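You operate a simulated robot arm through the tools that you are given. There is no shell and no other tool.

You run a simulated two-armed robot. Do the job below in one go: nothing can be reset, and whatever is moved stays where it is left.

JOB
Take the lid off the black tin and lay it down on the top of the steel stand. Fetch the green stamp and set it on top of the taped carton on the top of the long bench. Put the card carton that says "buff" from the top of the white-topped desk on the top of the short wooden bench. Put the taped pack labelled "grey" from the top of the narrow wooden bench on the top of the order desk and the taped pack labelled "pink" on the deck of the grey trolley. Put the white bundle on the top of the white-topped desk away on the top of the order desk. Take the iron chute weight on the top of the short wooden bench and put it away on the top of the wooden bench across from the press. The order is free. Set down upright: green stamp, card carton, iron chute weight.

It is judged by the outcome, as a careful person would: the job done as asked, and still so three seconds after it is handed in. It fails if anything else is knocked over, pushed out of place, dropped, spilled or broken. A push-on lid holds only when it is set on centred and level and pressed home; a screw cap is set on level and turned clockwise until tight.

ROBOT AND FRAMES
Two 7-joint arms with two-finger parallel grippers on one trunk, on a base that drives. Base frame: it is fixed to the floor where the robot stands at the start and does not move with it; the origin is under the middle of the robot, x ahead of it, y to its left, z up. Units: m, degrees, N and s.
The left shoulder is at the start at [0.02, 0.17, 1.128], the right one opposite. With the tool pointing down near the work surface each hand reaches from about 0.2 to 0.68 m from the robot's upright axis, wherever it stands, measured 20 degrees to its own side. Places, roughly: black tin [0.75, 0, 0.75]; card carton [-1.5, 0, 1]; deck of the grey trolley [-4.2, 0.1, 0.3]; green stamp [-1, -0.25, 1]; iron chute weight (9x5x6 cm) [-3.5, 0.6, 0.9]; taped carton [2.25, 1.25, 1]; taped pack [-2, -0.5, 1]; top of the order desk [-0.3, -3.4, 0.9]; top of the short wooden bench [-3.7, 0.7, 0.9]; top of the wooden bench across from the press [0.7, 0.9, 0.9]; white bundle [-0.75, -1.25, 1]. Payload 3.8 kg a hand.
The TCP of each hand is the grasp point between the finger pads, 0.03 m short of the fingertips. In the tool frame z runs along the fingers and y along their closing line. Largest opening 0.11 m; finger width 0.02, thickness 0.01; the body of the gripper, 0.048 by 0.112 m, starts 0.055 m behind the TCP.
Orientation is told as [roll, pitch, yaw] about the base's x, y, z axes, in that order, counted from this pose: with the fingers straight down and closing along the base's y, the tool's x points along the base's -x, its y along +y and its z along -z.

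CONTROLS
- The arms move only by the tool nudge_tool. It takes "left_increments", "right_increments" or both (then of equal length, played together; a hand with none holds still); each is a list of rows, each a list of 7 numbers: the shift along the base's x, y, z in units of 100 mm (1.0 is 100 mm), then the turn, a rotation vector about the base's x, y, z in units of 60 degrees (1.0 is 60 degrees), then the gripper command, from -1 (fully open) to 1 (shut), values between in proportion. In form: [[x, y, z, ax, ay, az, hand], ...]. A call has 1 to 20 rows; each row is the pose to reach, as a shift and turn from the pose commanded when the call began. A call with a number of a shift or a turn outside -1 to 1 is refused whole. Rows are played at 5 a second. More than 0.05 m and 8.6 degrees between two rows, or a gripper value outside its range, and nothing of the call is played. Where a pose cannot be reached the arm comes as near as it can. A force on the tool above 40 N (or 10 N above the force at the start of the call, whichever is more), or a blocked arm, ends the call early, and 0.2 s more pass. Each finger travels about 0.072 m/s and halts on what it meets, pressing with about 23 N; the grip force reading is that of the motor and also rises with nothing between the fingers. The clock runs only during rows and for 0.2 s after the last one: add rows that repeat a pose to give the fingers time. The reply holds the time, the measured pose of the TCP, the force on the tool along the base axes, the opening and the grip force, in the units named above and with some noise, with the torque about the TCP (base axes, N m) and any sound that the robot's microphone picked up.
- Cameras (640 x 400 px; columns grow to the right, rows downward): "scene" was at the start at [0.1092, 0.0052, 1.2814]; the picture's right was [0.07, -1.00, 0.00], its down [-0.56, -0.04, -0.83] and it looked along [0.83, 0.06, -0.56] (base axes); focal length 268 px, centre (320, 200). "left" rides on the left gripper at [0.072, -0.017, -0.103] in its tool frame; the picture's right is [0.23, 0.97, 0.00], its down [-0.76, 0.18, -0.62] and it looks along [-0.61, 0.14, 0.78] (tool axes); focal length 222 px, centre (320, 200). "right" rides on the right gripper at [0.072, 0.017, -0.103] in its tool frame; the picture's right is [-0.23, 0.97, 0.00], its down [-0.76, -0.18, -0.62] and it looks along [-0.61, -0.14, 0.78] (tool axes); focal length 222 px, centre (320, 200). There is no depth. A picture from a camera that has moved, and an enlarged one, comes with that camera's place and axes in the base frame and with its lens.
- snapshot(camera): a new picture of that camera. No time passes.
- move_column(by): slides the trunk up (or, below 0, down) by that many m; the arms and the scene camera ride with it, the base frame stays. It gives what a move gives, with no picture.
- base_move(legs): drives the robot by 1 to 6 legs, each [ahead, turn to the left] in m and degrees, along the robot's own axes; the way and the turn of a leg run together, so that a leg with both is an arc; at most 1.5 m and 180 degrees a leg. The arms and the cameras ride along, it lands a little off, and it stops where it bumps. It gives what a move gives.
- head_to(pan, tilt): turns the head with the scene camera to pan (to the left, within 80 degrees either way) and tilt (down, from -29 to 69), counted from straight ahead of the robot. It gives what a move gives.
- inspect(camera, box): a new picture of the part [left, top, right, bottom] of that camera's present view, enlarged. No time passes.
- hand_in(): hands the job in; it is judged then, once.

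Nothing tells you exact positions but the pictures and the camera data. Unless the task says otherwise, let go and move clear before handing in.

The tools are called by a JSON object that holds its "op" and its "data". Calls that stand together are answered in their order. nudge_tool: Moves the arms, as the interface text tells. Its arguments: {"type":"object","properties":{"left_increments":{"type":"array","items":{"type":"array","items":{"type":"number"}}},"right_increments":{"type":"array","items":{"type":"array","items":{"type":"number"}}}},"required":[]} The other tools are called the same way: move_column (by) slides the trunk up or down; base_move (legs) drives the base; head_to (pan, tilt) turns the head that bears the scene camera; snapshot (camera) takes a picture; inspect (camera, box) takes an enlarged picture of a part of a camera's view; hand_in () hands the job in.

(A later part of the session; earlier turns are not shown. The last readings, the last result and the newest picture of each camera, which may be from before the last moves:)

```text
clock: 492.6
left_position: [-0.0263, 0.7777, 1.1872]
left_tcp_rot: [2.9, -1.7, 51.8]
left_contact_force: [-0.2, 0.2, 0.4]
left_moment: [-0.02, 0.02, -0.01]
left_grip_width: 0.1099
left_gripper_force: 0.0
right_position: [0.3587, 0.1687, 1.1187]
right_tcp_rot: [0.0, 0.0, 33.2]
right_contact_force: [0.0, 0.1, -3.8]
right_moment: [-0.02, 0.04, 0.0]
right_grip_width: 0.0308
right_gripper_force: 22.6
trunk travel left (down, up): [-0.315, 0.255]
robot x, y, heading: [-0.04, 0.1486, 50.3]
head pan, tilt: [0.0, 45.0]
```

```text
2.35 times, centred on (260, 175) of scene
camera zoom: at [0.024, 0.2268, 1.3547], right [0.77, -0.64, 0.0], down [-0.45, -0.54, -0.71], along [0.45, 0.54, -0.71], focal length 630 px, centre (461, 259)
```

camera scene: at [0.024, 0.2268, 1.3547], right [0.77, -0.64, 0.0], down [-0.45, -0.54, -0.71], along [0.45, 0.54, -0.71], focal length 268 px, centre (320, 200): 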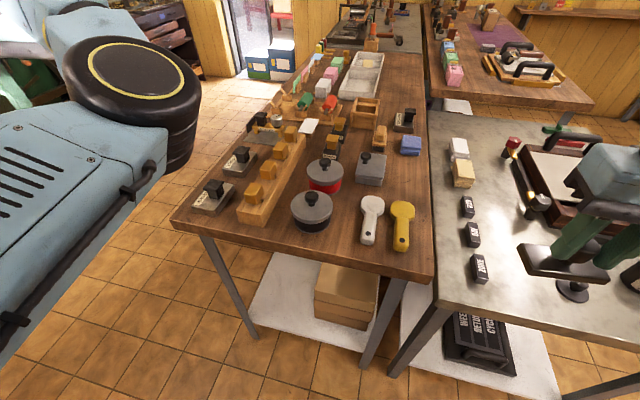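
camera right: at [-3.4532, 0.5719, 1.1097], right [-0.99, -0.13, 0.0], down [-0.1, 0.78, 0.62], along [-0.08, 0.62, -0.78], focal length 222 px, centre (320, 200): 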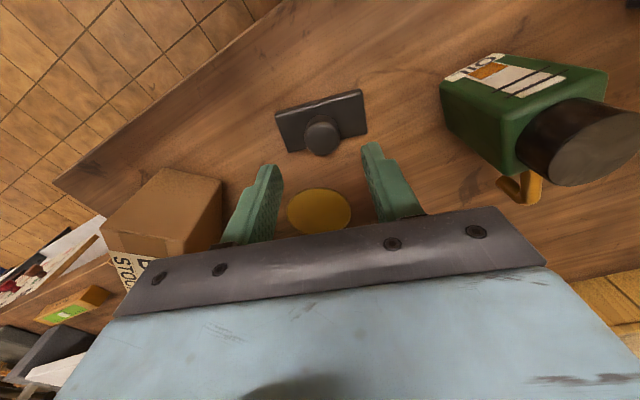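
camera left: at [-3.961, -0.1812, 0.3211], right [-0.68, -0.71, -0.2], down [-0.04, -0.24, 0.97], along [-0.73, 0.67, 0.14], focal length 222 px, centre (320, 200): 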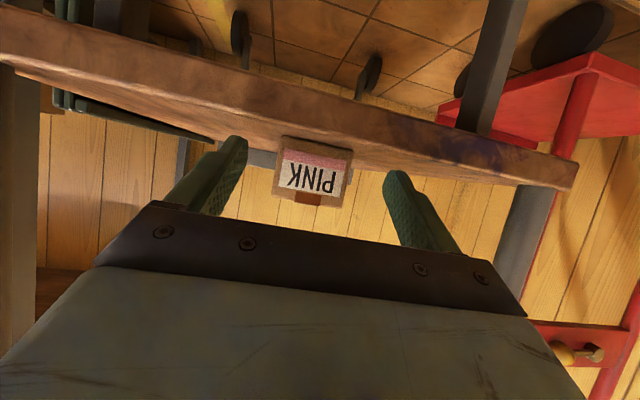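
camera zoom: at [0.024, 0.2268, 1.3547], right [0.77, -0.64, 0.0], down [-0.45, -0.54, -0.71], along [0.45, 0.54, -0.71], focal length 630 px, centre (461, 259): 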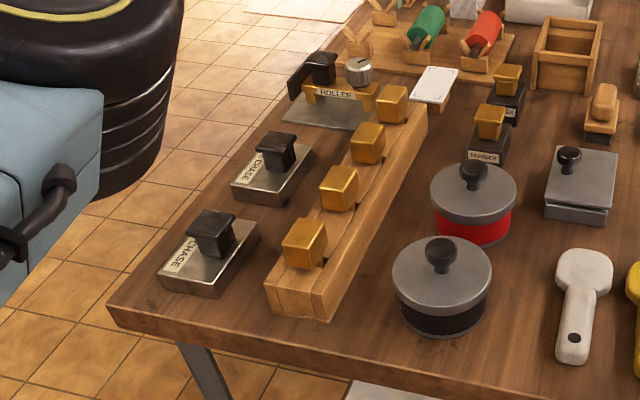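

A free spot for the weight lies between the yellow tag, grey tin and blue stack (~[0.572,0.508]). I reposition closer with heading ~75° so the hand can turn the weight lengthwise along the bench edge.

{"op": "base_move", "data": {"legs": [[0, -13.6], [0.07, 0], [0, 38]]}}

{"op": "nudge_tool", "data": {"right_increments": [[0.1, 0.1, 0, 0, 0, 0.12, 1], [0.3, 0.2, 0, 0, 0, 0.24, 1], [0.5, 0.35, 0, 0, 0, 0.36, 1], [0.7, 0.5, 0, 0, 0, 0.5, 1], [0.9, 0.6, 0, 0, 0, 0.63, 1], [1, 0.7, 0, 0, 0, 0.76, 1], [1, 0.7, 0, 0, 0, 0.9, 1], [1, 0.7, 0, 0, 0, 0.9, 1]]}}

{"op": "head_to", "data": {"pan": -30, "tilt": 45}}

{"op": "snapshot", "data": {"camera": "scene"}}

{"op": "snapshot", "data": {"camera": "right"}}

```text
clock: 496.2
left_position: [-0.2231, 0.7735, 1.1866]
left_tcp_rot: [2.8, -1.6, 75.3]
left_contact_force: [-0.1, 0.2, -0.4]
left_moment: [0.0, -0.04, -0.01]
left_grip_width: 0.1101
left_gripper_force: 0.0
right_position: [0.373, 0.3709, 1.1188]
right_tcp_rot: [-0.1, 0.0, 56.9]
right_contact_force: [-0.1, -0.4, -3.4]
right_moment: [-0.06, 0.03, -0.04]
right_grip_width: 0.0309
right_gripper_force: 23.2
trunk travel left (down, up): [-0.315, 0.255]
robot x, y, heading: [0.0145, 0.1912, 74.0]
head pan, tilt: [0.0, 45.0]
```

```text
clock: 498.0
left_position: [-0.2233, 0.774, 1.1874]
left_tcp_rot: [3.0, -1.6, 75.3]
left_contact_force: [0.7, 0.1, -0.5]
left_moment: [0.02, 0.02, 0.0]
left_grip_width: 0.11
left_gripper_force: 0.1
right_position: [0.4733, 0.4406, 1.119]
right_tcp_rot: [0.1, 0.0, 108.2]
right_contact_force: [1.0, -0.2, -4.6]
right_moment: [-0.04, -0.05, -0.03]
right_grip_width: 0.0309
right_gripper_force: 23.0
trunk travel left (down, up): [-0.315, 0.255]
robot x, y, heading: [0.0141, 0.1939, 73.8]
head pan, tilt: [0.0, 45.0]
```

```text
clock: 498.9
left_position: [-0.2231, 0.7733, 1.1869]
left_tcp_rot: [2.9, -1.6, 75.3]
left_contact_force: [-0.2, -0.5, -0.8]
left_moment: [0.0, 0.0, 0.0]
left_grip_width: 0.1099
left_gripper_force: 0.0
right_position: [0.4724, 0.4414, 1.1199]
right_tcp_rot: [0.0, 0.0, 108.1]
right_contact_force: [0.6, -0.7, -5.1]
right_moment: [-0.04, -0.03, 0.0]
right_grip_width: 0.0307
right_gripper_force: 23.1
trunk travel left (down, up): [-0.315, 0.255]
robot x, y, heading: [0.0156, 0.192, 73.8]
head pan, tilt: [-30.0, 45.0]
```

```text
taken
camera scene: at [0.0797, 0.2669, 1.3547], right [0.69, -0.72, 0.0], down [-0.51, -0.49, -0.71], along [0.51, 0.49, -0.71], focal length 268 px, centre (320, 200)
```

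scene: 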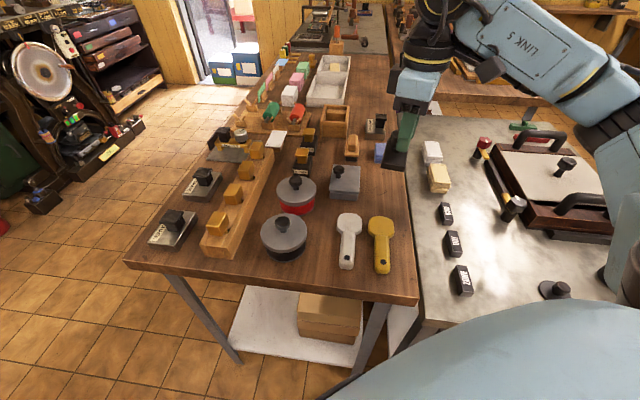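

```text
taken
camera right: at [0.4798, 0.3657, 1.2239], right [-1.0, -0.09, 0.0], down [-0.07, 0.78, 0.62], along [-0.05, 0.62, -0.78], focal length 222 px, centre (320, 200)
```

right: 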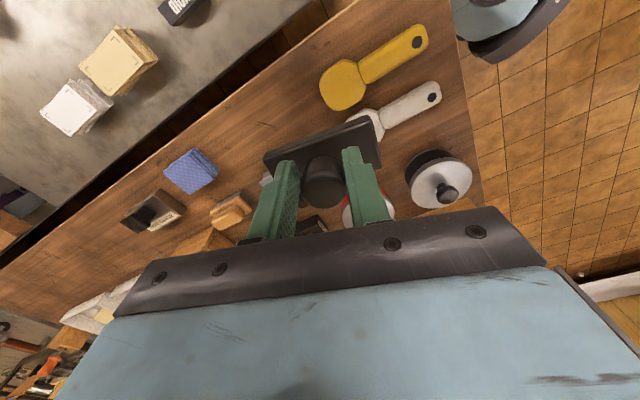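

Weight is nearly parallel to the bench edge. Move over the spot and lower.

{"op": "nudge_tool", "data": {"right_increments": [[0.3, 0.2, 0, 0, 0, 0.05, 1], [0.6, 0.4, 0, 0, 0, 0.1, 1], [0.99, 0.67, 0, 0, 0, 0.13, 1], [0.99, 0.67, -0.4, 0, 0, 0.13, 1], [0.99, 0.67, -0.8, 0, 0, 0.13, 1], [0.99, 0.67, -0.8, 0, 0, 0.13, 1]]}}

{"op": "snapshot", "data": {"camera": "right"}}

{"op": "inspect", "data": {"camera": "scene", "box": [300, 80, 480, 240]}}

```text
clock: 500.3
left_position: [-0.223, 0.7711, 1.1882]
left_tcp_rot: [3.0, -1.7, 75.3]
left_contact_force: [0.3, -0.3, 1.1]
left_moment: [0.01, 0.0, 0.01]
left_grip_width: 0.1097
left_gripper_force: 0.1
right_position: [0.4262, 0.4474, 1.0951]
right_tcp_rot: [-0.1, -0.3, 118.6]
right_contact_force: [0.9, -0.1, -3.1]
right_moment: [0.0, 0.0, -0.02]
right_grip_width: 0.0306
right_gripper_force: 23.1
right hand out of reach, approached as far as the arm can: row 1, 2, 3, 4, 5, 6
trunk travel left (down, up): [-0.315, 0.255]
robot x, y, heading: [0.0178, 0.1901, 73.9]
head pan, tilt: [-30.0, 45.0]
```

```text
taken
camera right: at [0.4466, 0.3741, 1.1999], right [-0.96, -0.27, 0.0], down [-0.21, 0.75, 0.63], along [-0.17, 0.6, -0.78], focal length 222 px, centre (320, 200)
```

right: 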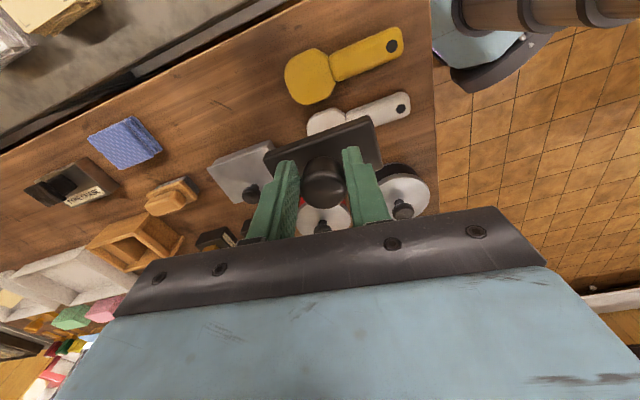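

```text
2.50 times, centred on (390, 160) of scene
camera zoom: at [0.0802, 0.2651, 1.3548], right [0.69, -0.72, 0.0], down [-0.51, -0.49, -0.71], along [0.51, 0.49, -0.71], focal length 669 px, centre (145, 300)
```

zoom: 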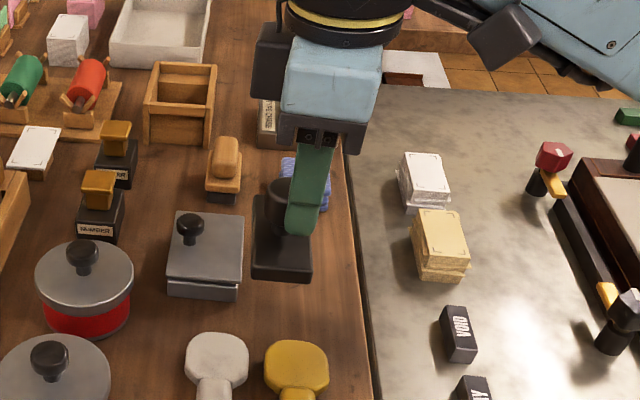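

CCW rotation limits the right arm again; clockwise is fine. I'll place the weight crosswise to the bench edge instead (yaw ≈28°), which still leaves ~2 cm margins. Rotate back and turn the base to heading ~60.

{"op": "nudge_tool", "data": {"right_increments": [[0, 0, 0.2, 0, 0, -0.12, 1], [0, 0, 0.3, 0, 0, -0.25, 1], [0, 0, 0.3, 0, 0, -0.38, 1], [0, 0, 0.3, 0, 0, -0.5, 1], [0, 0, 0.3, 0, 0, -0.63, 1], [0, 0, 0.3, 0, 0, -0.76, 1], [0, 0, 0.3, 0, 0, -0.9, 1], [0, 0, 0.3, 0, 0, -0.9, 1]]}}

{"op": "base_move", "data": {"legs": [[0, -14]]}}

{"op": "head_to", "data": {"pan": -20, "tilt": 45}}

```text
clock: 502.1
left_position: [-0.2221, 0.7737, 1.1861]
left_tcp_rot: [3.0, -1.5, 75.3]
left_contact_force: [0.2, -0.2, 0.9]
left_moment: [-0.04, 0.02, 0.02]
left_grip_width: 0.11
left_gripper_force: 0.0
right_position: [0.4273, 0.4512, 1.1276]
right_tcp_rot: [-0.1, 0.0, 64.5]
right_contact_force: [-0.7, 0.3, -3.2]
right_moment: [-0.05, 0.01, -0.01]
right_grip_width: 0.0305
right_gripper_force: 23.0
trunk travel left (down, up): [-0.315, 0.255]
robot x, y, heading: [0.017, 0.1932, 73.9]
head pan, tilt: [-30.0, 45.0]
```

```text
clock: 503.4
left_position: [-0.0741, 0.8129, 1.1872]
left_tcp_rot: [3.0, -1.7, 61.2]
left_contact_force: [0.3, 0.7, 0.6]
left_moment: [0.01, 0.05, 0.01]
left_grip_width: 0.1101
left_gripper_force: 0.0
right_position: [0.4784, 0.3415, 1.1283]
right_tcp_rot: [0.0, 0.0, 50.6]
right_contact_force: [-0.7, -0.2, -4.9]
right_moment: [-0.04, 0.02, -0.01]
right_grip_width: 0.0308
right_gripper_force: 23.2
trunk travel left (down, up): [-0.315, 0.255]
robot x, y, heading: [0.017, 0.1936, 59.8]
head pan, tilt: [-30.0, 45.0]
```

```text
clock: 504.1
left_position: [-0.0743, 0.8139, 1.1879]
left_tcp_rot: [2.8, -1.6, 61.2]
left_contact_force: [-0.8, -0.4, -0.4]
left_moment: [-0.03, 0.01, 0.02]
left_grip_width: 0.1102
left_gripper_force: 0.1
right_position: [0.4778, 0.3433, 1.1282]
right_tcp_rot: [0.0, 0.1, 50.5]
right_contact_force: [-0.1, -0.3, -4.5]
right_moment: [-0.02, 0.04, 0.03]
right_grip_width: 0.0308
right_gripper_force: 23.0
trunk travel left (down, up): [-0.315, 0.255]
robot x, y, heading: [0.0138, 0.1922, 59.9]
head pan, tilt: [-20.0, 45.0]
```

{"op": "nudge_tool", "data": {"right_increments": [[0.15, 0.3, 0, 0, 0, -0.1, 1], [0.3, 0.6, 0, 0, 0, -0.2, 1], [0.45, 0.9, 0, 0, 0, -0.3, 1], [0.45, 0.95, 0, 0, 0, -0.38, 1], [0.45, 0.95, 0, 0, 0, -0.38, 1]]}}

{"op": "nudge_tool", "data": {"right_increments": [[0.2, 0.3, 0, 0, 0, 0, 1], [0.42, 0.73, 0, 0, 0, 0, 1], [0.42, 0.73, -0.4, 0, 0, 0, 1], [0.42, 0.73, -0.7, 0, 0, 0, 1], [0.42, 0.73, -0.7, 0, 0, 0, 1]]}}

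{"op": "snapshot", "data": {"camera": "right"}}

{"op": "snapshot", "data": {"camera": "scene"}}

{"op": "inspect", "data": {"camera": "scene", "box": [280, 80, 460, 240]}}

```text
clock: 505.3
left_position: [-0.0747, 0.8136, 1.187]
left_tcp_rot: [3.0, -1.5, 61.2]
left_contact_force: [-0.2, 0.5, 0.0]
left_moment: [-0.01, -0.01, 0.01]
left_grip_width: 0.1102
left_gripper_force: 0.0
right_position: [0.523, 0.4391, 1.1298]
right_tcp_rot: [-0.1, 0.0, 27.7]
right_contact_force: [0.1, -0.4, -4.0]
right_moment: [0.0, 0.06, -0.05]
right_grip_width: 0.0308
right_gripper_force: 22.6
trunk travel left (down, up): [-0.315, 0.255]
robot x, y, heading: [0.0169, 0.1924, 59.8]
head pan, tilt: [-20.0, 45.0]
```

```text
clock: 506.5
left_position: [-0.0743, 0.8129, 1.1877]
left_tcp_rot: [2.9, -1.6, 61.1]
left_contact_force: [-1.0, 0.1, 0.4]
left_moment: [0.02, 0.04, -0.05]
left_grip_width: 0.1101
left_gripper_force: 0.1
right_position: [0.5653, 0.5124, 1.0594]
right_tcp_rot: [0.1, 0.0, 27.8]
right_contact_force: [-0.3, 0.1, -3.2]
right_moment: [-0.04, 0.05, 0.02]
right_grip_width: 0.0307
right_gripper_force: 23.1
trunk travel left (down, up): [-0.315, 0.255]
robot x, y, heading: [0.0159, 0.1948, 59.9]
head pan, tilt: [-20.0, 45.0]
```

```text
taken
camera right: at [0.4932, 0.4913, 1.1635], right [-0.25, 0.97, 0.0], down [0.76, 0.2, 0.62], along [0.6, 0.16, -0.78], focal length 222 px, centre (320, 200)
```

right: 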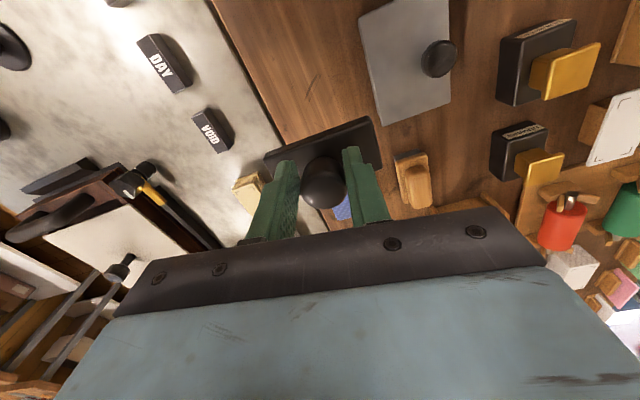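

```text
taken
camera scene: at [0.0884, 0.2601, 1.3548], right [0.64, -0.77, 0.0], down [-0.54, -0.45, -0.71], along [0.54, 0.45, -0.71], focal length 268 px, centre (320, 200)
```

scene: 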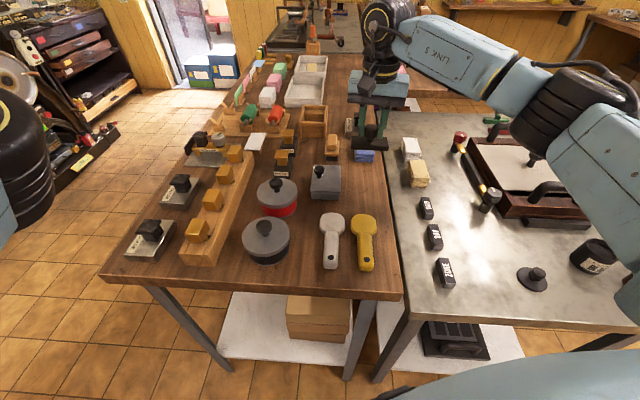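

```text
2.50 times, centred on (370, 160) of scene
camera zoom: at [0.0884, 0.2601, 1.3548], right [0.64, -0.77, 0.0], down [-0.54, -0.45, -0.71], along [0.54, 0.45, -0.71], focal length 669 px, centre (195, 300)
```

zoom: 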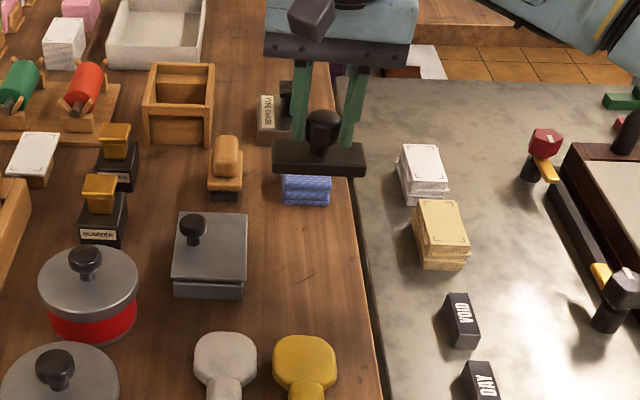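

Landing point is centred between the tin and the bench edge. Lower.

{"op": "nudge_tool", "data": {"right_increments": [[0, 0, -0.3, 0, 0, 0, 1], [0, 0, -0.6, 0, 0, 0, 1], [0, 0, -0.95, 0, 0, 0, 1], [0, 0, -0.95, 0, 0, 0, 1]]}}

{"op": "inspect", "data": {"camera": "scene", "box": [280, 80, 460, 240]}}

{"op": "snapshot", "data": {"camera": "right"}}

```text
clock: 507.5
left_position: [-0.0746, 0.8142, 1.1876]
left_tcp_rot: [2.8, -1.6, 61.2]
left_contact_force: [0.2, -0.5, 0.1]
left_moment: [0.0, -0.02, 0.02]
left_grip_width: 0.11
left_gripper_force: 0.1
right_position: [0.5648, 0.5106, 0.9627]
right_tcp_rot: [0.1, -0.1, 27.8]
right_contact_force: [0.5, -0.2, -4.6]
right_moment: [-0.03, 0.07, 0.01]
right_grip_width: 0.0305
right_gripper_force: 22.9
trunk travel left (down, up): [-0.315, 0.255]
robot x, y, heading: [0.0134, 0.1904, 59.8]
head pan, tilt: [-20.0, 45.0]
```

```text
2.50 times, centred on (370, 160) of scene
camera zoom: at [0.0881, 0.2604, 1.3548], right [0.64, -0.77, 0.0], down [-0.54, -0.45, -0.71], along [0.54, 0.45, -0.71], focal length 669 px, centre (195, 300)
```

zoom: 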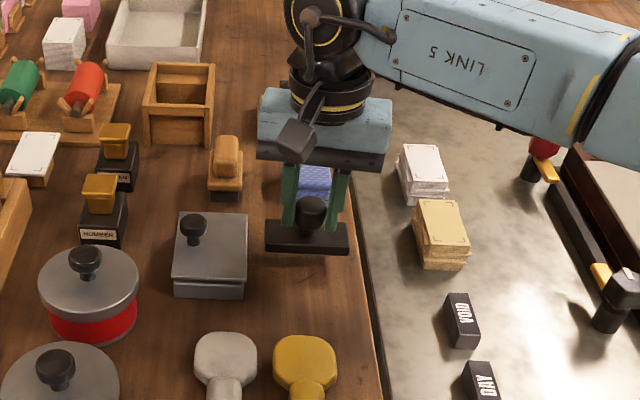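

```text
taken
camera right: at [0.4931, 0.4913, 1.0678], right [-0.25, 0.97, 0.0], down [0.76, 0.2, 0.62], along [0.6, 0.16, -0.78], focal length 222 px, centre (320, 200)
```

right: 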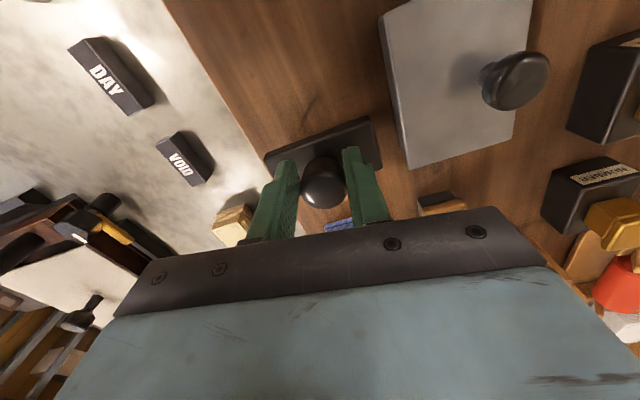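

{"op": "nudge_tool", "data": {"right_increments": [[0, 0, -0.06, 0, 0, 0, 1], [0, 0, -0.12, 0, 0, 0, 1], [0, 0, -0.18, 0, 0, 0, 1], [0, 0, -0.21, 0, 0, 0, 1], [0, 0, -0.21, 0, 0, 0, 1]]}}

```text
clock: 508.7
left_position: [-0.0737, 0.8148, 1.1886]
left_tcp_rot: [2.9, -1.7, 61.2]
left_contact_force: [1.3, 0.0, -0.9]
left_moment: [0.0, 0.0, 0.0]
left_grip_width: 0.11
left_gripper_force: 0.1
right_position: [0.565, 0.5089, 0.9413]
right_tcp_rot: [0.0, 0.0, 27.8]
right_contact_force: [0.9, -0.6, -3.7]
right_moment: [-0.04, 0.07, -0.02]
right_grip_width: 0.0306
right_gripper_force: 23.8
trunk travel left (down, up): [-0.315, 0.255]
robot x, y, heading: [0.0141, 0.1936, 59.6]
head pan, tilt: [-20.0, 45.0]
```

{"op": "nudge_tool", "data": {"right_increments": [[0, 0, -0.02, 0, 0, 0, 1], [0, 0, -0.04, 0, 0, 0, 1], [0, 0, -0.04, 0, 0, 0, 1]]}}

{"op": "inspect", "data": {"camera": "scene", "box": [320, 130, 420, 220]}}

```text
clock: 509.5
left_position: [-0.0743, 0.8139, 1.187]
left_tcp_rot: [2.8, -1.8, 61.3]
left_contact_force: [-1.4, -0.4, -0.5]
left_moment: [0.05, -0.01, -0.01]
left_grip_width: 0.1099
left_gripper_force: 0.1
right_position: [0.566, 0.5115, 0.9398]
right_tcp_rot: [0.1, -0.1, 27.8]
right_contact_force: [1.2, -0.4, 7.0]
right_moment: [0.03, -0.14, 0.04]
right_grip_width: 0.0308
right_gripper_force: 23.3
trunk travel left (down, up): [-0.315, 0.255]
robot x, y, heading: [0.0158, 0.1888, 59.7]
head pan, tilt: [-20.0, 45.0]
```

```text
4.44 times, centred on (370, 175) of scene
camera zoom: at [0.0876, 0.26, 1.3549], right [0.64, -0.77, 0.0], down [-0.54, -0.45, -0.71], along [0.54, 0.45, -0.71], focal length 1189 px, centre (98, 311)
```

zoom: 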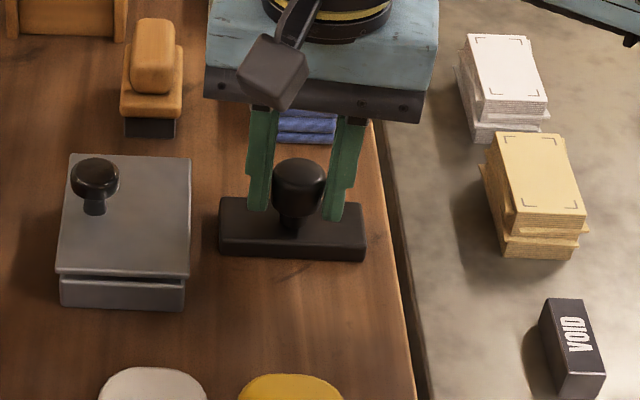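

Seated with clear margins. Release and rise.

{"op": "nudge_tool", "data": {"right_increments": [[0, 0, 0.01, 0, 0, 0, 0.3], [0, 0, 0.01, 0, 0, 0, -0.1], [0, 0, 0.01, 0, 0, 0, -0.1], [0, 0, 0.3, 0, 0, 0, -0.1], [0, 0, 0.7, 0, 0, 0, -0.1], [0, 0, 1, 0, 0, 0, -0.1]]}}

{"op": "nudge_tool", "data": {"right_increments": [[0, 0, 0.4, 0, 0, 0, -1], [0, 0, 0.8, 0, 0, 0, -1], [0, -0.2, 0.8, 0, 0, 0.1, -1], [-0.1, -0.5, 0.8, 0, 0, 0.2, -1], [-0.2, -0.8, 0.8, 0, 0, 0.3, -1]]}}

{"op": "inspect", "data": {"camera": "scene", "box": [300, 120, 440, 240]}}

```text
clock: 510.9
left_position: [-0.0749, 0.8139, 1.1873]
left_tcp_rot: [2.7, -1.7, 61.1]
left_contact_force: [0.0, 0.0, 0.8]
left_moment: [0.02, 0.01, -0.01]
left_grip_width: 0.11
left_gripper_force: 0.0
right_position: [0.5647, 0.5118, 1.0387]
right_tcp_rot: [0.0, 0.0, 27.7]
right_contact_force: [0.5, -1.1, -0.2]
right_moment: [0.01, -0.01, -0.01]
right_grip_width: 0.0603
right_gripper_force: 0.1
trunk travel left (down, up): [-0.315, 0.255]
robot x, y, heading: [0.0157, 0.1922, 60.1]
head pan, tilt: [-20.0, 45.0]
```

```text
clock: 512.1
left_position: [-0.0739, 0.8134, 1.1878]
left_tcp_rot: [2.9, -1.7, 61.2]
left_contact_force: [-0.5, -0.2, -0.1]
left_moment: [0.0, 0.01, 0.01]
left_grip_width: 0.11
left_gripper_force: 0.1
right_position: [0.5444, 0.4309, 1.1191]
right_tcp_rot: [0.0, 0.0, 45.8]
right_contact_force: [0.1, 0.6, 0.2]
right_moment: [0.0, 0.0, 0.05]
right_grip_width: 0.11
right_gripper_force: 0.0
trunk travel left (down, up): [-0.315, 0.255]
robot x, y, heading: [0.0176, 0.1924, 60.0]
head pan, tilt: [-20.0, 45.0]
```

```text
3.33 times, centred on (370, 180) of scene
camera zoom: at [0.0882, 0.2594, 1.3548], right [0.64, -0.77, 0.0], down [-0.54, -0.45, -0.71], along [0.54, 0.45, -0.71], focal length 892 px, centre (153, 267)
```

zoom: 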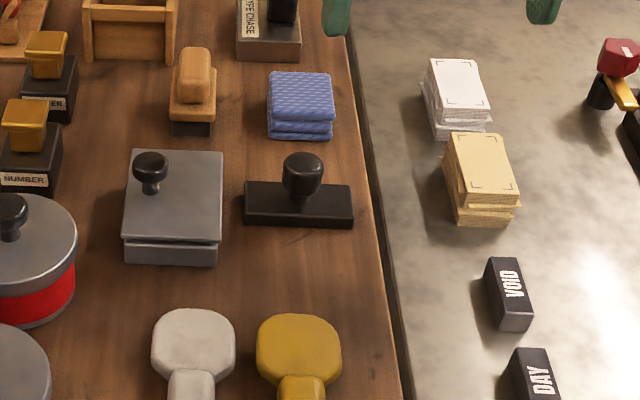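

The weight stands upright on the bench. Now drive to the white desk's front to fetch the green PASS stamp with the right hand.

{"op": "base_move", "data": {"legs": [[0, 100], [0, 53], [0.56, 0], [0, 4]]}}

{"op": "head_to", "data": {"pan": 0, "tilt": 45}}

{"op": "snapshot", "data": {"camera": "scene"}}

{"op": "inspect", "data": {"camera": "scene", "box": [280, 120, 440, 240]}}

```text
clock: 522.3
left_position: [-0.6095, -0.7187, 1.1862]
left_tcp_rot: [2.8, -1.6, -141.7]
left_contact_force: [-0.6, -0.8, -0.6]
left_moment: [0.02, 0.01, -0.02]
left_grip_width: 0.1101
left_gripper_force: 0.1
right_position: [-1.0303, -0.1239, 1.1199]
right_tcp_rot: [-0.2, 0.0, -157.1]
right_contact_force: [0.0, -0.3, -0.3]
right_moment: [0.01, 0.01, 0.01]
right_grip_width: 0.11
right_gripper_force: 0.1
trunk travel left (down, up): [-0.315, 0.255]
robot x, y, heading: [-0.4475, -0.1108, -142.9]
head pan, tilt: [-20.0, 45.0]
```

```text
clock: 523.1
left_position: [-0.6093, -0.7165, 1.1873]
left_tcp_rot: [3.0, -1.7, -141.7]
left_contact_force: [0.4, -0.6, -0.2]
left_moment: [0.01, 0.03, -0.02]
left_grip_width: 0.11
left_gripper_force: 0.1
right_position: [-1.0312, -0.1232, 1.1191]
right_tcp_rot: [0.0, 0.0, -157.1]
right_contact_force: [-0.3, 0.1, 0.0]
right_moment: [0.04, -0.03, 0.01]
right_grip_width: 0.11
right_gripper_force: 0.0
trunk travel left (down, up): [-0.315, 0.255]
robot x, y, heading: [-0.4505, -0.1095, -143.0]
head pan, tilt: [0.0, 45.0]
```

```text
taken
camera scene: at [-0.5312, -0.1712, 1.3548], right [-0.6, 0.8, 0.0], down [0.57, 0.42, -0.71], along [-0.57, -0.42, -0.71], focal length 268 px, centre (320, 200)
```

scene: 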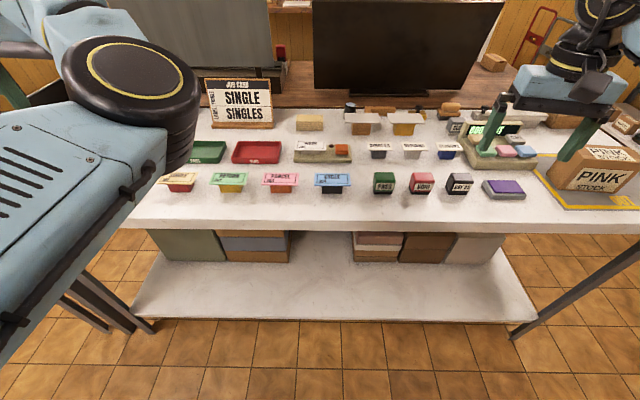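

```text
3.33 times, centred on (360, 180) of scene
camera zoom: at [-0.5312, -0.1712, 1.3548], right [-0.6, 0.8, 0.0], down [0.57, 0.42, -0.71], along [-0.57, -0.42, -0.71], focal length 892 px, centre (187, 267)
```

zoom: 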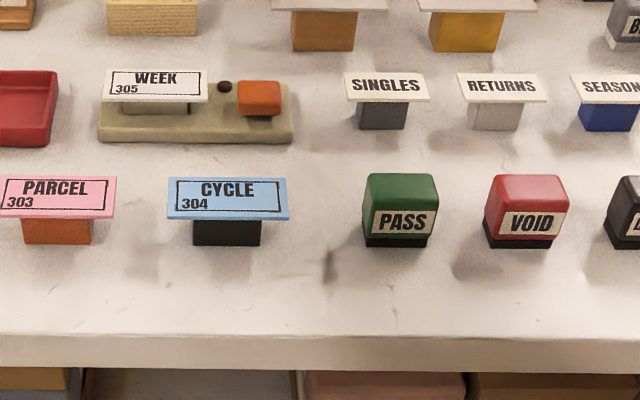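

PASS stamp at ≈[-1.032,-0.348], 53 mm wide, top ≈0.93. Move the right hand above it with ~75 mm opening.

{"op": "nudge_tool", "data": {"right_increments": [[0, -0.4, 0, 0, 0, 0.12, -0.36], [0, -0.8, 0, 0, 0, 0.235, -0.36], [0, -1, 0, 0, 0, 0.235, -0.36]]}}

{"op": "nudge_tool", "data": {"right_increments": [[0, -0.4, 0, 0, 0, 0, -0.36], [0, -0.8, 0, 0, 0, 0, -0.36], [0, -1, -0.2, 0, 0, 0, -0.36], [0, -1, -0.6, 0, 0, 0, -0.36], [0, -1, -0.9, 0, 0, 0, -0.36], [0, -1, -0.9, 0, 0, 0, -0.36]]}}

{"op": "snapshot", "data": {"camera": "right"}}

{"op": "inspect", "data": {"camera": "scene", "box": [320, 120, 480, 240]}}

```text
clock: 524.0
left_position: [-0.6094, -0.718, 1.1866]
left_tcp_rot: [2.8, -1.7, -141.7]
left_contact_force: [-0.4, -0.1, 0.4]
left_moment: [0.01, 0.01, 0.02]
left_grip_width: 0.1099
left_gripper_force: 0.0
right_position: [-1.0303, -0.2254, 1.1181]
right_tcp_rot: [-0.1, 0.1, -142.8]
right_contact_force: [-0.1, 0.3, 1.6]
right_moment: [0.01, 0.01, 0.0]
right_grip_width: 0.0746
right_gripper_force: 0.0
trunk travel left (down, up): [-0.315, 0.255]
robot x, y, heading: [-0.4476, -0.1085, -142.9]
head pan, tilt: [0.0, 45.0]
```

```text
clock: 525.4
left_position: [-0.6068, -0.7166, 1.188]
left_tcp_rot: [2.9, -1.8, -141.8]
left_contact_force: [-0.8, 1.0, -0.5]
left_moment: [-0.02, 0.02, -0.02]
left_grip_width: 0.1096
left_gripper_force: 0.1
right_position: [-1.031, -0.3231, 1.0286]
right_tcp_rot: [0.0, 0.0, -143.0]
right_contact_force: [-0.1, 2.0, -0.3]
right_moment: [0.03, 0.01, 0.0]
right_grip_width: 0.0749
right_gripper_force: 0.0
trunk travel left (down, up): [-0.315, 0.255]
robot x, y, heading: [-0.4504, -0.1084, -143.2]
head pan, tilt: [0.0, 45.0]
```

```text
taken
camera right: at [-0.9629, -0.2944, 1.1335], right [0.4, -0.91, 0.0], down [-0.72, -0.32, 0.62], along [-0.57, -0.25, -0.78], focal length 222 px, centre (320, 200)
```

right: 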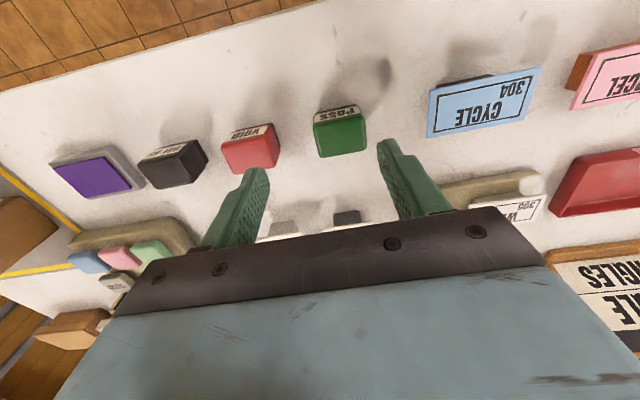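

```text
3.33 times, centred on (400, 180) of scene
camera zoom: at [-0.5311, -0.1711, 1.3548], right [-0.6, 0.8, 0.0], down [0.57, 0.42, -0.71], along [-0.57, -0.42, -0.71], focal length 892 px, centre (53, 267)
```

zoom: 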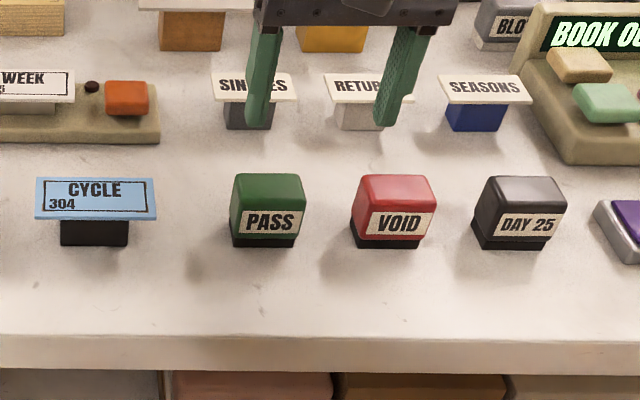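

Both estimates agree. Descend around the stamp.

{"op": "nudge_tool", "data": {"right_increments": [[-0.01, -0.25, 0, 0, 0, 0, -0.36], [-0.01, -0.25, -0.35, 0, 0, 0, -0.36], [-0.01, -0.25, -0.65, 0, 0, 0, -0.36], [-0.01, -0.25, -0.65, 0, 0, 0, -0.36]]}}

{"op": "snapshot", "data": {"camera": "right"}}

{"op": "inspect", "data": {"camera": "scene", "box": [320, 120, 480, 240]}}

```text
clock: 526.4
left_position: [-0.6089, -0.7171, 1.1876]
left_tcp_rot: [2.9, -1.6, -141.7]
left_contact_force: [-0.1, -0.3, -0.4]
left_moment: [-0.02, -0.03, -0.01]
left_grip_width: 0.11
left_gripper_force: 0.1
right_position: [-1.0325, -0.3481, 0.9633]
right_tcp_rot: [0.0, 0.0, -143.1]
right_contact_force: [0.4, 0.4, -0.4]
right_moment: [-0.01, 0.06, 0.0]
right_grip_width: 0.0747
right_gripper_force: 0.0
trunk travel left (down, up): [-0.315, 0.255]
robot x, y, heading: [-0.4551, -0.1108, -143.0]
head pan, tilt: [0.0, 45.0]
```

```text
taken
camera right: at [-0.9641, -0.3199, 1.0684], right [0.4, -0.91, 0.0], down [-0.71, -0.32, 0.62], along [-0.57, -0.25, -0.78], focal length 222 px, centre (320, 200)
```

right: 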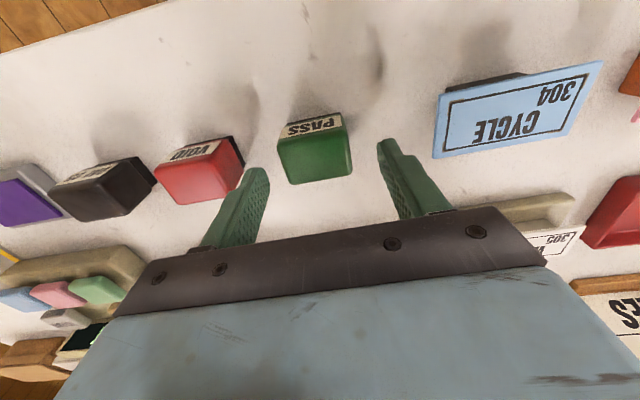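

```text
3.33 times, centred on (400, 180) of scene
camera zoom: at [-0.5312, -0.1709, 1.3548], right [-0.6, 0.8, 0.0], down [0.57, 0.42, -0.71], along [-0.57, -0.42, -0.71], focal length 892 px, centre (53, 267)
```

zoom: 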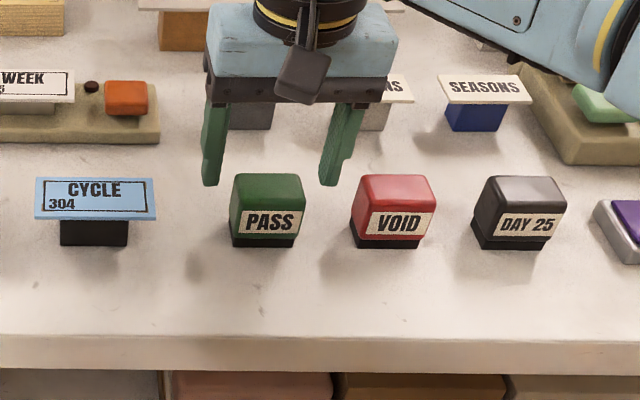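

{"op": "nudge_tool", "data": {"right_increments": [[0, 0, -0.2, 0, 0, 0, -0.36], [0, 0, -0.38, 0, 0, 0, -0.36], [0, 0, -0.38, 0, 0, 0, -0.36], [0, 0, -0.38, 0, 0, 0, 0.4], [0, 0, -0.38, 0, 0, 0, 1], [0, 0, -0.38, 0, 0, 0, 1]]}}

{"op": "nudge_tool", "data": {"right_increments": [[0, 0, 0.15, 0, 0, 0, 1], [0, 0, 0.4, 0, 0, 0, 1], [0, 0, 0.8, 0, 0, 0, 1], [0, 0, 1, 0, 0, 0, 1]]}}

{"op": "inspect", "data": {"camera": "scene", "box": [320, 80, 480, 240]}}

```text
clock: 527.8
left_position: [-0.6084, -0.7171, 1.1869]
left_tcp_rot: [3.0, -1.7, -141.7]
left_contact_force: [-0.4, 0.0, 0.0]
left_moment: [0.02, -0.01, 0.01]
left_grip_width: 0.11
left_gripper_force: 0.0
right_position: [-1.0316, -0.3497, 0.9263]
right_tcp_rot: [0.0, 0.1, -143.0]
right_contact_force: [-0.8, -0.1, 0.1]
right_moment: [0.0, 0.06, 0.0]
right_grip_width: 0.0496
right_gripper_force: 23.1
trunk travel left (down, up): [-0.315, 0.255]
robot x, y, heading: [-0.4508, -0.1086, -143.1]
head pan, tilt: [0.0, 45.0]
```

```text
clock: 528.8
left_position: [-0.6093, -0.7178, 1.1876]
left_tcp_rot: [2.9, -1.6, -141.7]
left_contact_force: [-0.4, 0.3, 0.3]
left_moment: [0.0, 0.0, -0.03]
left_grip_width: 0.1101
left_gripper_force: 0.1
right_position: [-1.032, -0.3492, 1.0264]
right_tcp_rot: [0.0, 0.0, -143.0]
right_contact_force: [0.8, -0.1, -0.4]
right_moment: [0.02, -0.03, 0.01]
right_grip_width: 0.0496
right_gripper_force: 23.4
trunk travel left (down, up): [-0.315, 0.255]
robot x, y, heading: [-0.4528, -0.1106, -143.0]
head pan, tilt: [0.0, 45.0]
```

```text
2.50 times, centred on (400, 160) of scene
camera zoom: at [-0.5312, -0.1713, 1.3548], right [-0.6, 0.8, 0.0], down [0.57, 0.42, -0.71], along [-0.57, -0.42, -0.71], focal length 669 px, centre (120, 300)
```

zoom: 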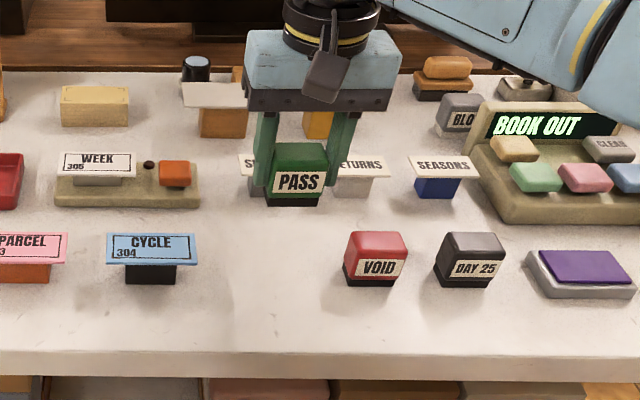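

Green stamp held. Raise, back off, and drive round the right side of the steel stand to the long bench.

{"op": "nudge_tool", "data": {"right_increments": [[0.05, 0.05, 0.4, 0, 0, 0, 1], [0.2, 0.15, 0.8, 0, 0, 0, 1], [0.5, 0.35, 1, 0, 0, 0, 1], [0.8, 0.6, 1, 0, 0, 0, 1]]}}

{"op": "base_move", "data": {"legs": [[-0.15, 0], [0, 115], [1.22, 0], [0, 64]]}}

{"op": "head_to", "data": {"pan": 0, "tilt": 25}}

{"op": "snapshot", "data": {"camera": "scene"}}

```text
clock: 529.8
left_position: [-0.6091, -0.716, 1.1873]
left_tcp_rot: [2.9, -1.6, -141.7]
left_contact_force: [0.5, -0.5, 0.1]
left_moment: [-0.03, -0.02, -0.01]
left_grip_width: 0.1102
left_gripper_force: 0.0
right_position: [-0.9511, -0.2886, 1.1255]
right_tcp_rot: [0.1, 0.1, -143.0]
right_contact_force: [-0.2, 0.7, -1.4]
right_moment: [0.01, -0.02, 0.01]
right_grip_width: 0.0499
right_gripper_force: 22.5
trunk travel left (down, up): [-0.315, 0.255]
robot x, y, heading: [-0.449, -0.1111, -143.3]
head pan, tilt: [0.0, 45.0]
```

```text
clock: 544.5
left_position: [0.9217, 0.0109, 1.1864]
left_tcp_rot: [2.8, -1.7, 36.8]
left_contact_force: [1.2, 0.0, -0.5]
left_moment: [-0.01, 0.02, 0.03]
left_grip_width: 0.1102
left_gripper_force: 0.1
right_position: [1.2535, -0.4254, 1.1257]
right_tcp_rot: [-0.1, 0.1, 35.5]
right_contact_force: [0.6, -0.1, -0.7]
right_moment: [-0.02, 0.0, 0.0]
right_grip_width: 0.0494
right_gripper_force: 22.9
trunk travel left (down, up): [-0.315, 0.255]
robot x, y, heading: [0.7449, -0.5901, 35.3]
head pan, tilt: [0.0, 45.0]
```

```text
clock: 545.3
left_position: [0.9221, 0.0111, 1.1871]
left_tcp_rot: [2.8, -1.7, 36.9]
left_contact_force: [0.0, 0.7, 0.8]
left_moment: [-0.02, -0.03, -0.01]
left_grip_width: 0.11
left_gripper_force: 0.1
right_position: [1.2527, -0.4256, 1.1248]
right_tcp_rot: [0.1, 0.1, 35.5]
right_contact_force: [0.4, -0.7, -0.5]
right_moment: [0.01, -0.02, -0.01]
right_grip_width: 0.0496
right_gripper_force: 22.9
trunk travel left (down, up): [-0.315, 0.255]
robot x, y, heading: [0.7478, -0.596, 35.5]
head pan, tilt: [0.0, 25.0]
```

```text
taken
camera scene: at [0.8388, -0.5287, 1.3853], right [0.58, -0.81, 0.0], down [-0.34, -0.25, -0.91], along [0.74, 0.53, -0.42], focal length 268 px, centre (320, 200)
```

scene: 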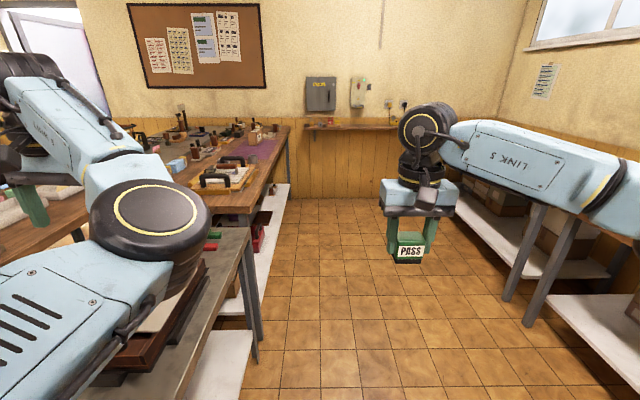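

I steer a bit further from the stand and continue along the corridor beside the long bench.

{"op": "base_move", "data": {"legs": [[0, -20], [0.6, 0], [0, 21], [1.0, 0]]}}

{"op": "base_move", "data": {"legs": [[0, 90]]}}

{"op": "head_to", "data": {"pan": -20, "tilt": 35}}

{"op": "snapshot", "data": {"camera": "scene"}}

```text
clock: 555.6
left_position: [2.283, 0.7633, 1.1876]
left_tcp_rot: [2.7, -1.7, 37.9]
left_contact_force: [-0.2, -0.2, 0.1]
left_moment: [-0.03, 0.0, 0.02]
left_grip_width: 0.11
left_gripper_force: 0.0
right_position: [2.6234, 0.3331, 1.1257]
right_tcp_rot: [0.0, 0.1, 36.6]
right_contact_force: [-1.1, 0.6, 0.5]
right_moment: [0.04, 0.04, -0.01]
right_grip_width: 0.0494
right_gripper_force: 22.9
trunk travel left (down, up): [-0.315, 0.255]
robot x, y, heading: [2.1163, 0.1541, 36.5]
head pan, tilt: [0.0, 25.0]
```

```text
clock: 559.9
left_position: [1.511, 0.3142, 1.1878]
left_tcp_rot: [2.8, -1.7, 128.4]
left_contact_force: [-0.6, -0.1, 0.6]
left_moment: [0.0, -0.05, 0.02]
left_grip_width: 0.11
left_gripper_force: 0.0
right_position: [1.9375, 0.657, 1.1251]
right_tcp_rot: [-0.1, 0.1, 127.1]
right_contact_force: [0.6, 0.1, 0.1]
right_moment: [-0.01, -0.06, 0.01]
right_grip_width: 0.0496
right_gripper_force: 22.8
trunk travel left (down, up): [-0.315, 0.255]
robot x, y, heading: [2.1202, 0.1573, 127.0]
head pan, tilt: [0.0, 25.0]
```

```text
clock: 560.7
left_position: [1.5104, 0.3154, 1.187]
left_tcp_rot: [2.7, -1.8, 128.4]
left_contact_force: [0.6, 0.3, -0.2]
left_moment: [0.0, 0.01, -0.02]
left_grip_width: 0.11
left_gripper_force: 0.0
right_position: [1.937, 0.6581, 1.1243]
right_tcp_rot: [0.0, 0.1, 127.2]
right_contact_force: [0.3, 0.5, -1.1]
right_moment: [0.04, -0.01, 0.0]
right_grip_width: 0.0498
right_gripper_force: 22.8
trunk travel left (down, up): [-0.315, 0.255]
robot x, y, heading: [2.121, 0.1583, 127.0]
head pan, tilt: [-20.0, 35.0]
```

```text
taken
camera scene: at [2.0803, 0.2566, 1.3696], right [0.96, 0.29, 0.0], down [0.17, -0.55, -0.82], along [-0.24, 0.78, -0.57], focal length 268 px, centre (320, 200)
```

scene: 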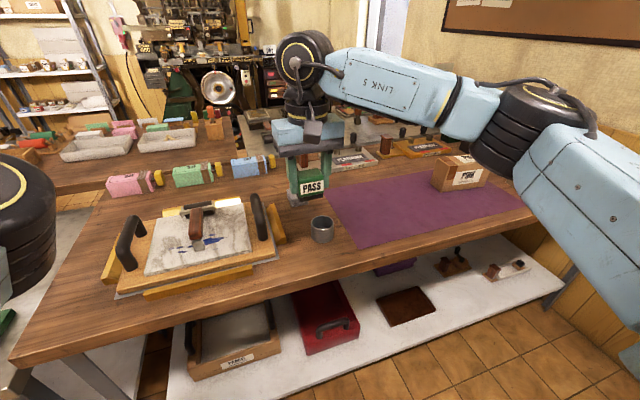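

{"op": "inspect", "data": {"camera": "scene", "box": [320, 110, 560, 270]}}

{"op": "inspect", "data": {"camera": "scene", "box": [420, 140, 500, 200]}}

```text
2.50 times, centred on (440, 190) of scene
camera zoom: at [2.0803, 0.2566, 1.3696], right [0.96, 0.29, 0.0], down [0.17, -0.55, -0.82], along [-0.24, 0.78, -0.57], focal length 669 px, centre (20, 225)
```

zoom: 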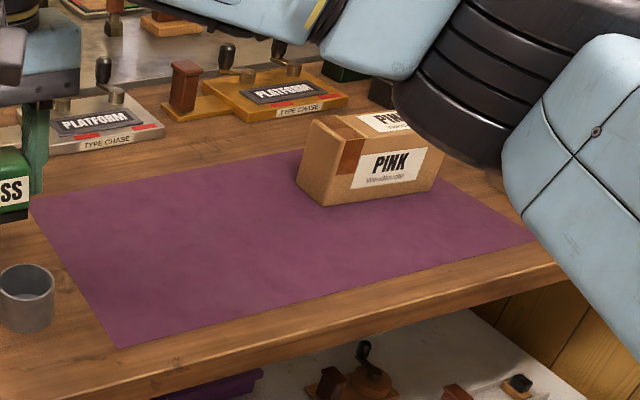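

```text
6.67 times, centred on (460, 170) of scene
camera zoom: at [2.0803, 0.2566, 1.3696], right [0.96, 0.29, 0.0], down [0.17, -0.55, -0.82], along [-0.24, 0.78, -0.57], focal length 1784 px, centre (-613, 400)
```

zoom: 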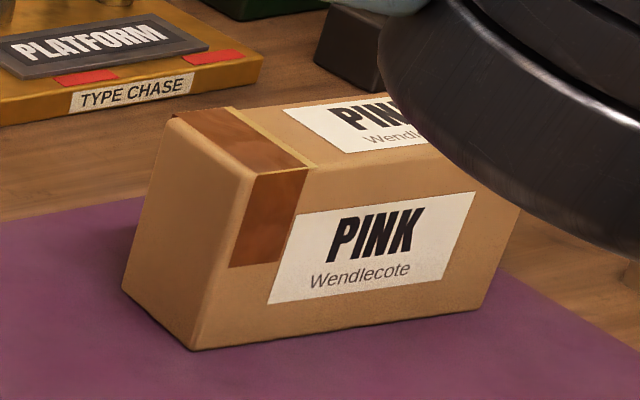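

The taped carton (PINK Wendlecote) on the purple mat: centre ≈[2.305,1.161], top ≈0.975. I shift along the bench to get it in the right arm's reach.

{"op": "base_move", "data": {"legs": [[0, -90], [0.6, 0], [0, 90]]}}

{"op": "head_to", "data": {"pan": -10, "tilt": 40}}

{"op": "snapshot", "data": {"camera": "scene"}}

{"op": "snapshot", "data": {"camera": "right"}}

```text
clock: 571.7
left_position: [1.9875, 0.6792, 1.1882]
left_tcp_rot: [2.8, -1.8, 128.4]
left_contact_force: [1.5, -0.3, 0.4]
left_moment: [0.01, 0.01, 0.03]
left_grip_width: 0.1102
left_gripper_force: 0.1
right_position: [2.414, 1.021, 1.125]
right_tcp_rot: [0.0, 0.1, 127.1]
right_contact_force: [0.1, -0.2, -0.9]
right_moment: [-0.01, -0.01, 0.02]
right_grip_width: 0.0495
right_gripper_force: 22.5
trunk travel left (down, up): [-0.315, 0.255]
robot x, y, heading: [2.5998, 0.5206, 127.0]
head pan, tilt: [-20.0, 35.0]
```

```text
clock: 572.4
left_position: [1.9869, 0.6798, 1.1878]
left_tcp_rot: [2.8, -1.6, 128.5]
left_contact_force: [0.0, 0.2, -0.4]
left_moment: [-0.02, -0.01, 0.03]
left_grip_width: 0.1099
left_gripper_force: 0.0
right_position: [2.4137, 1.0205, 1.1251]
right_tcp_rot: [0.0, 0.1, 127.0]
right_contact_force: [-0.1, -0.4, -1.0]
right_moment: [0.01, 0.03, -0.01]
right_grip_width: 0.0494
right_gripper_force: 23.3
trunk travel left (down, up): [-0.315, 0.255]
robot x, y, heading: [2.5971, 0.5231, 127.2]
head pan, tilt: [-10.0, 40.0]
```

```text
taken
camera scene: at [2.5438, 0.6108, 1.362], right [0.89, 0.45, 0.0], down [0.29, -0.57, -0.77], along [-0.35, 0.68, -0.64], focal length 268 px, centre (320, 200)
```

scene: 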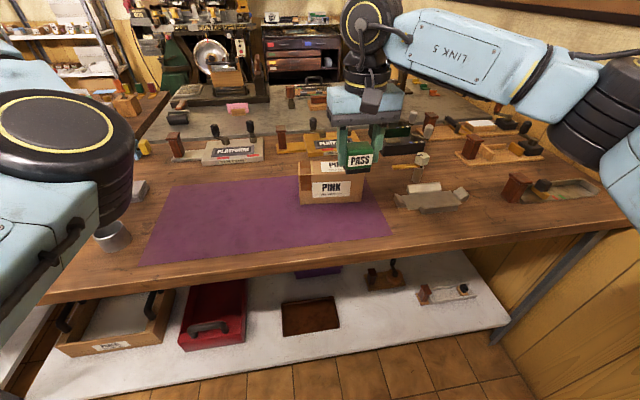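

```text
taken
camera right: at [2.4446, 0.9522, 1.2301], right [-0.91, -0.41, 0.0], down [-0.32, 0.72, 0.62], along [-0.25, 0.57, -0.78], focal length 222 px, centre (320, 200)
```

right: 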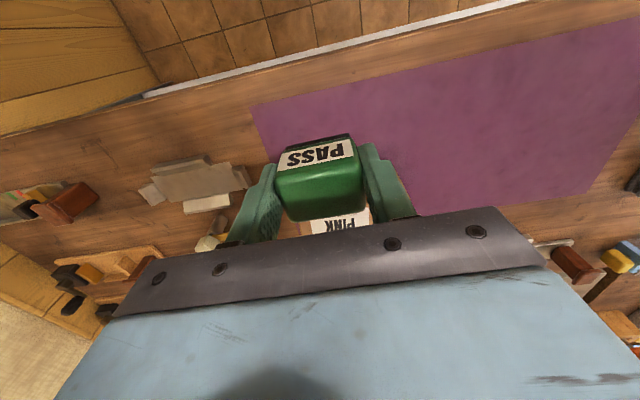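

{"op": "inspect", "data": {"camera": "scene", "box": [260, 120, 420, 230]}}

{"op": "inspect", "data": {"camera": "scene", "box": [0, 60, 240, 300]}}

```text
3.64 times, centred on (340, 175) of scene
camera zoom: at [2.5438, 0.6108, 1.362], right [0.89, 0.45, 0.0], down [0.29, -0.57, -0.77], along [-0.35, 0.68, -0.64], focal length 973 px, centre (247, 291)
```

zoom: 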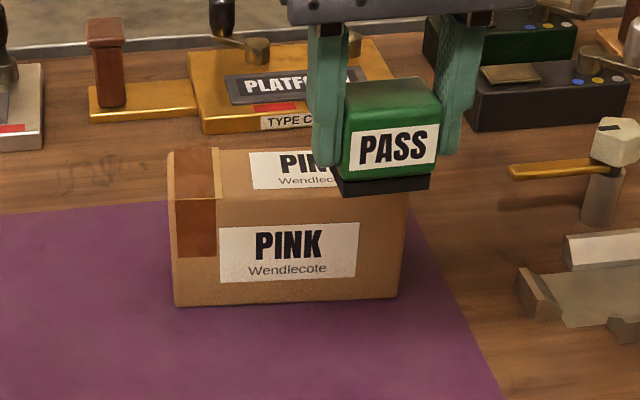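

```text
1.67 times, centred on (120, 180) of scene
camera zoom: at [2.5438, 0.6108, 1.362], right [0.89, 0.45, 0.0], down [0.29, -0.57, -0.77], along [-0.35, 0.68, -0.64], focal length 446 px, centre (653, 233)
```

zoom: 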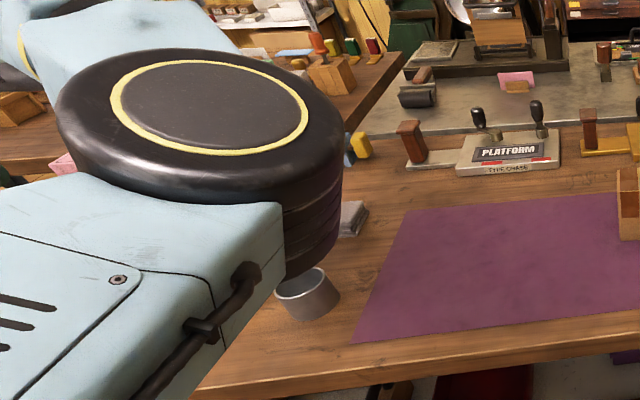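

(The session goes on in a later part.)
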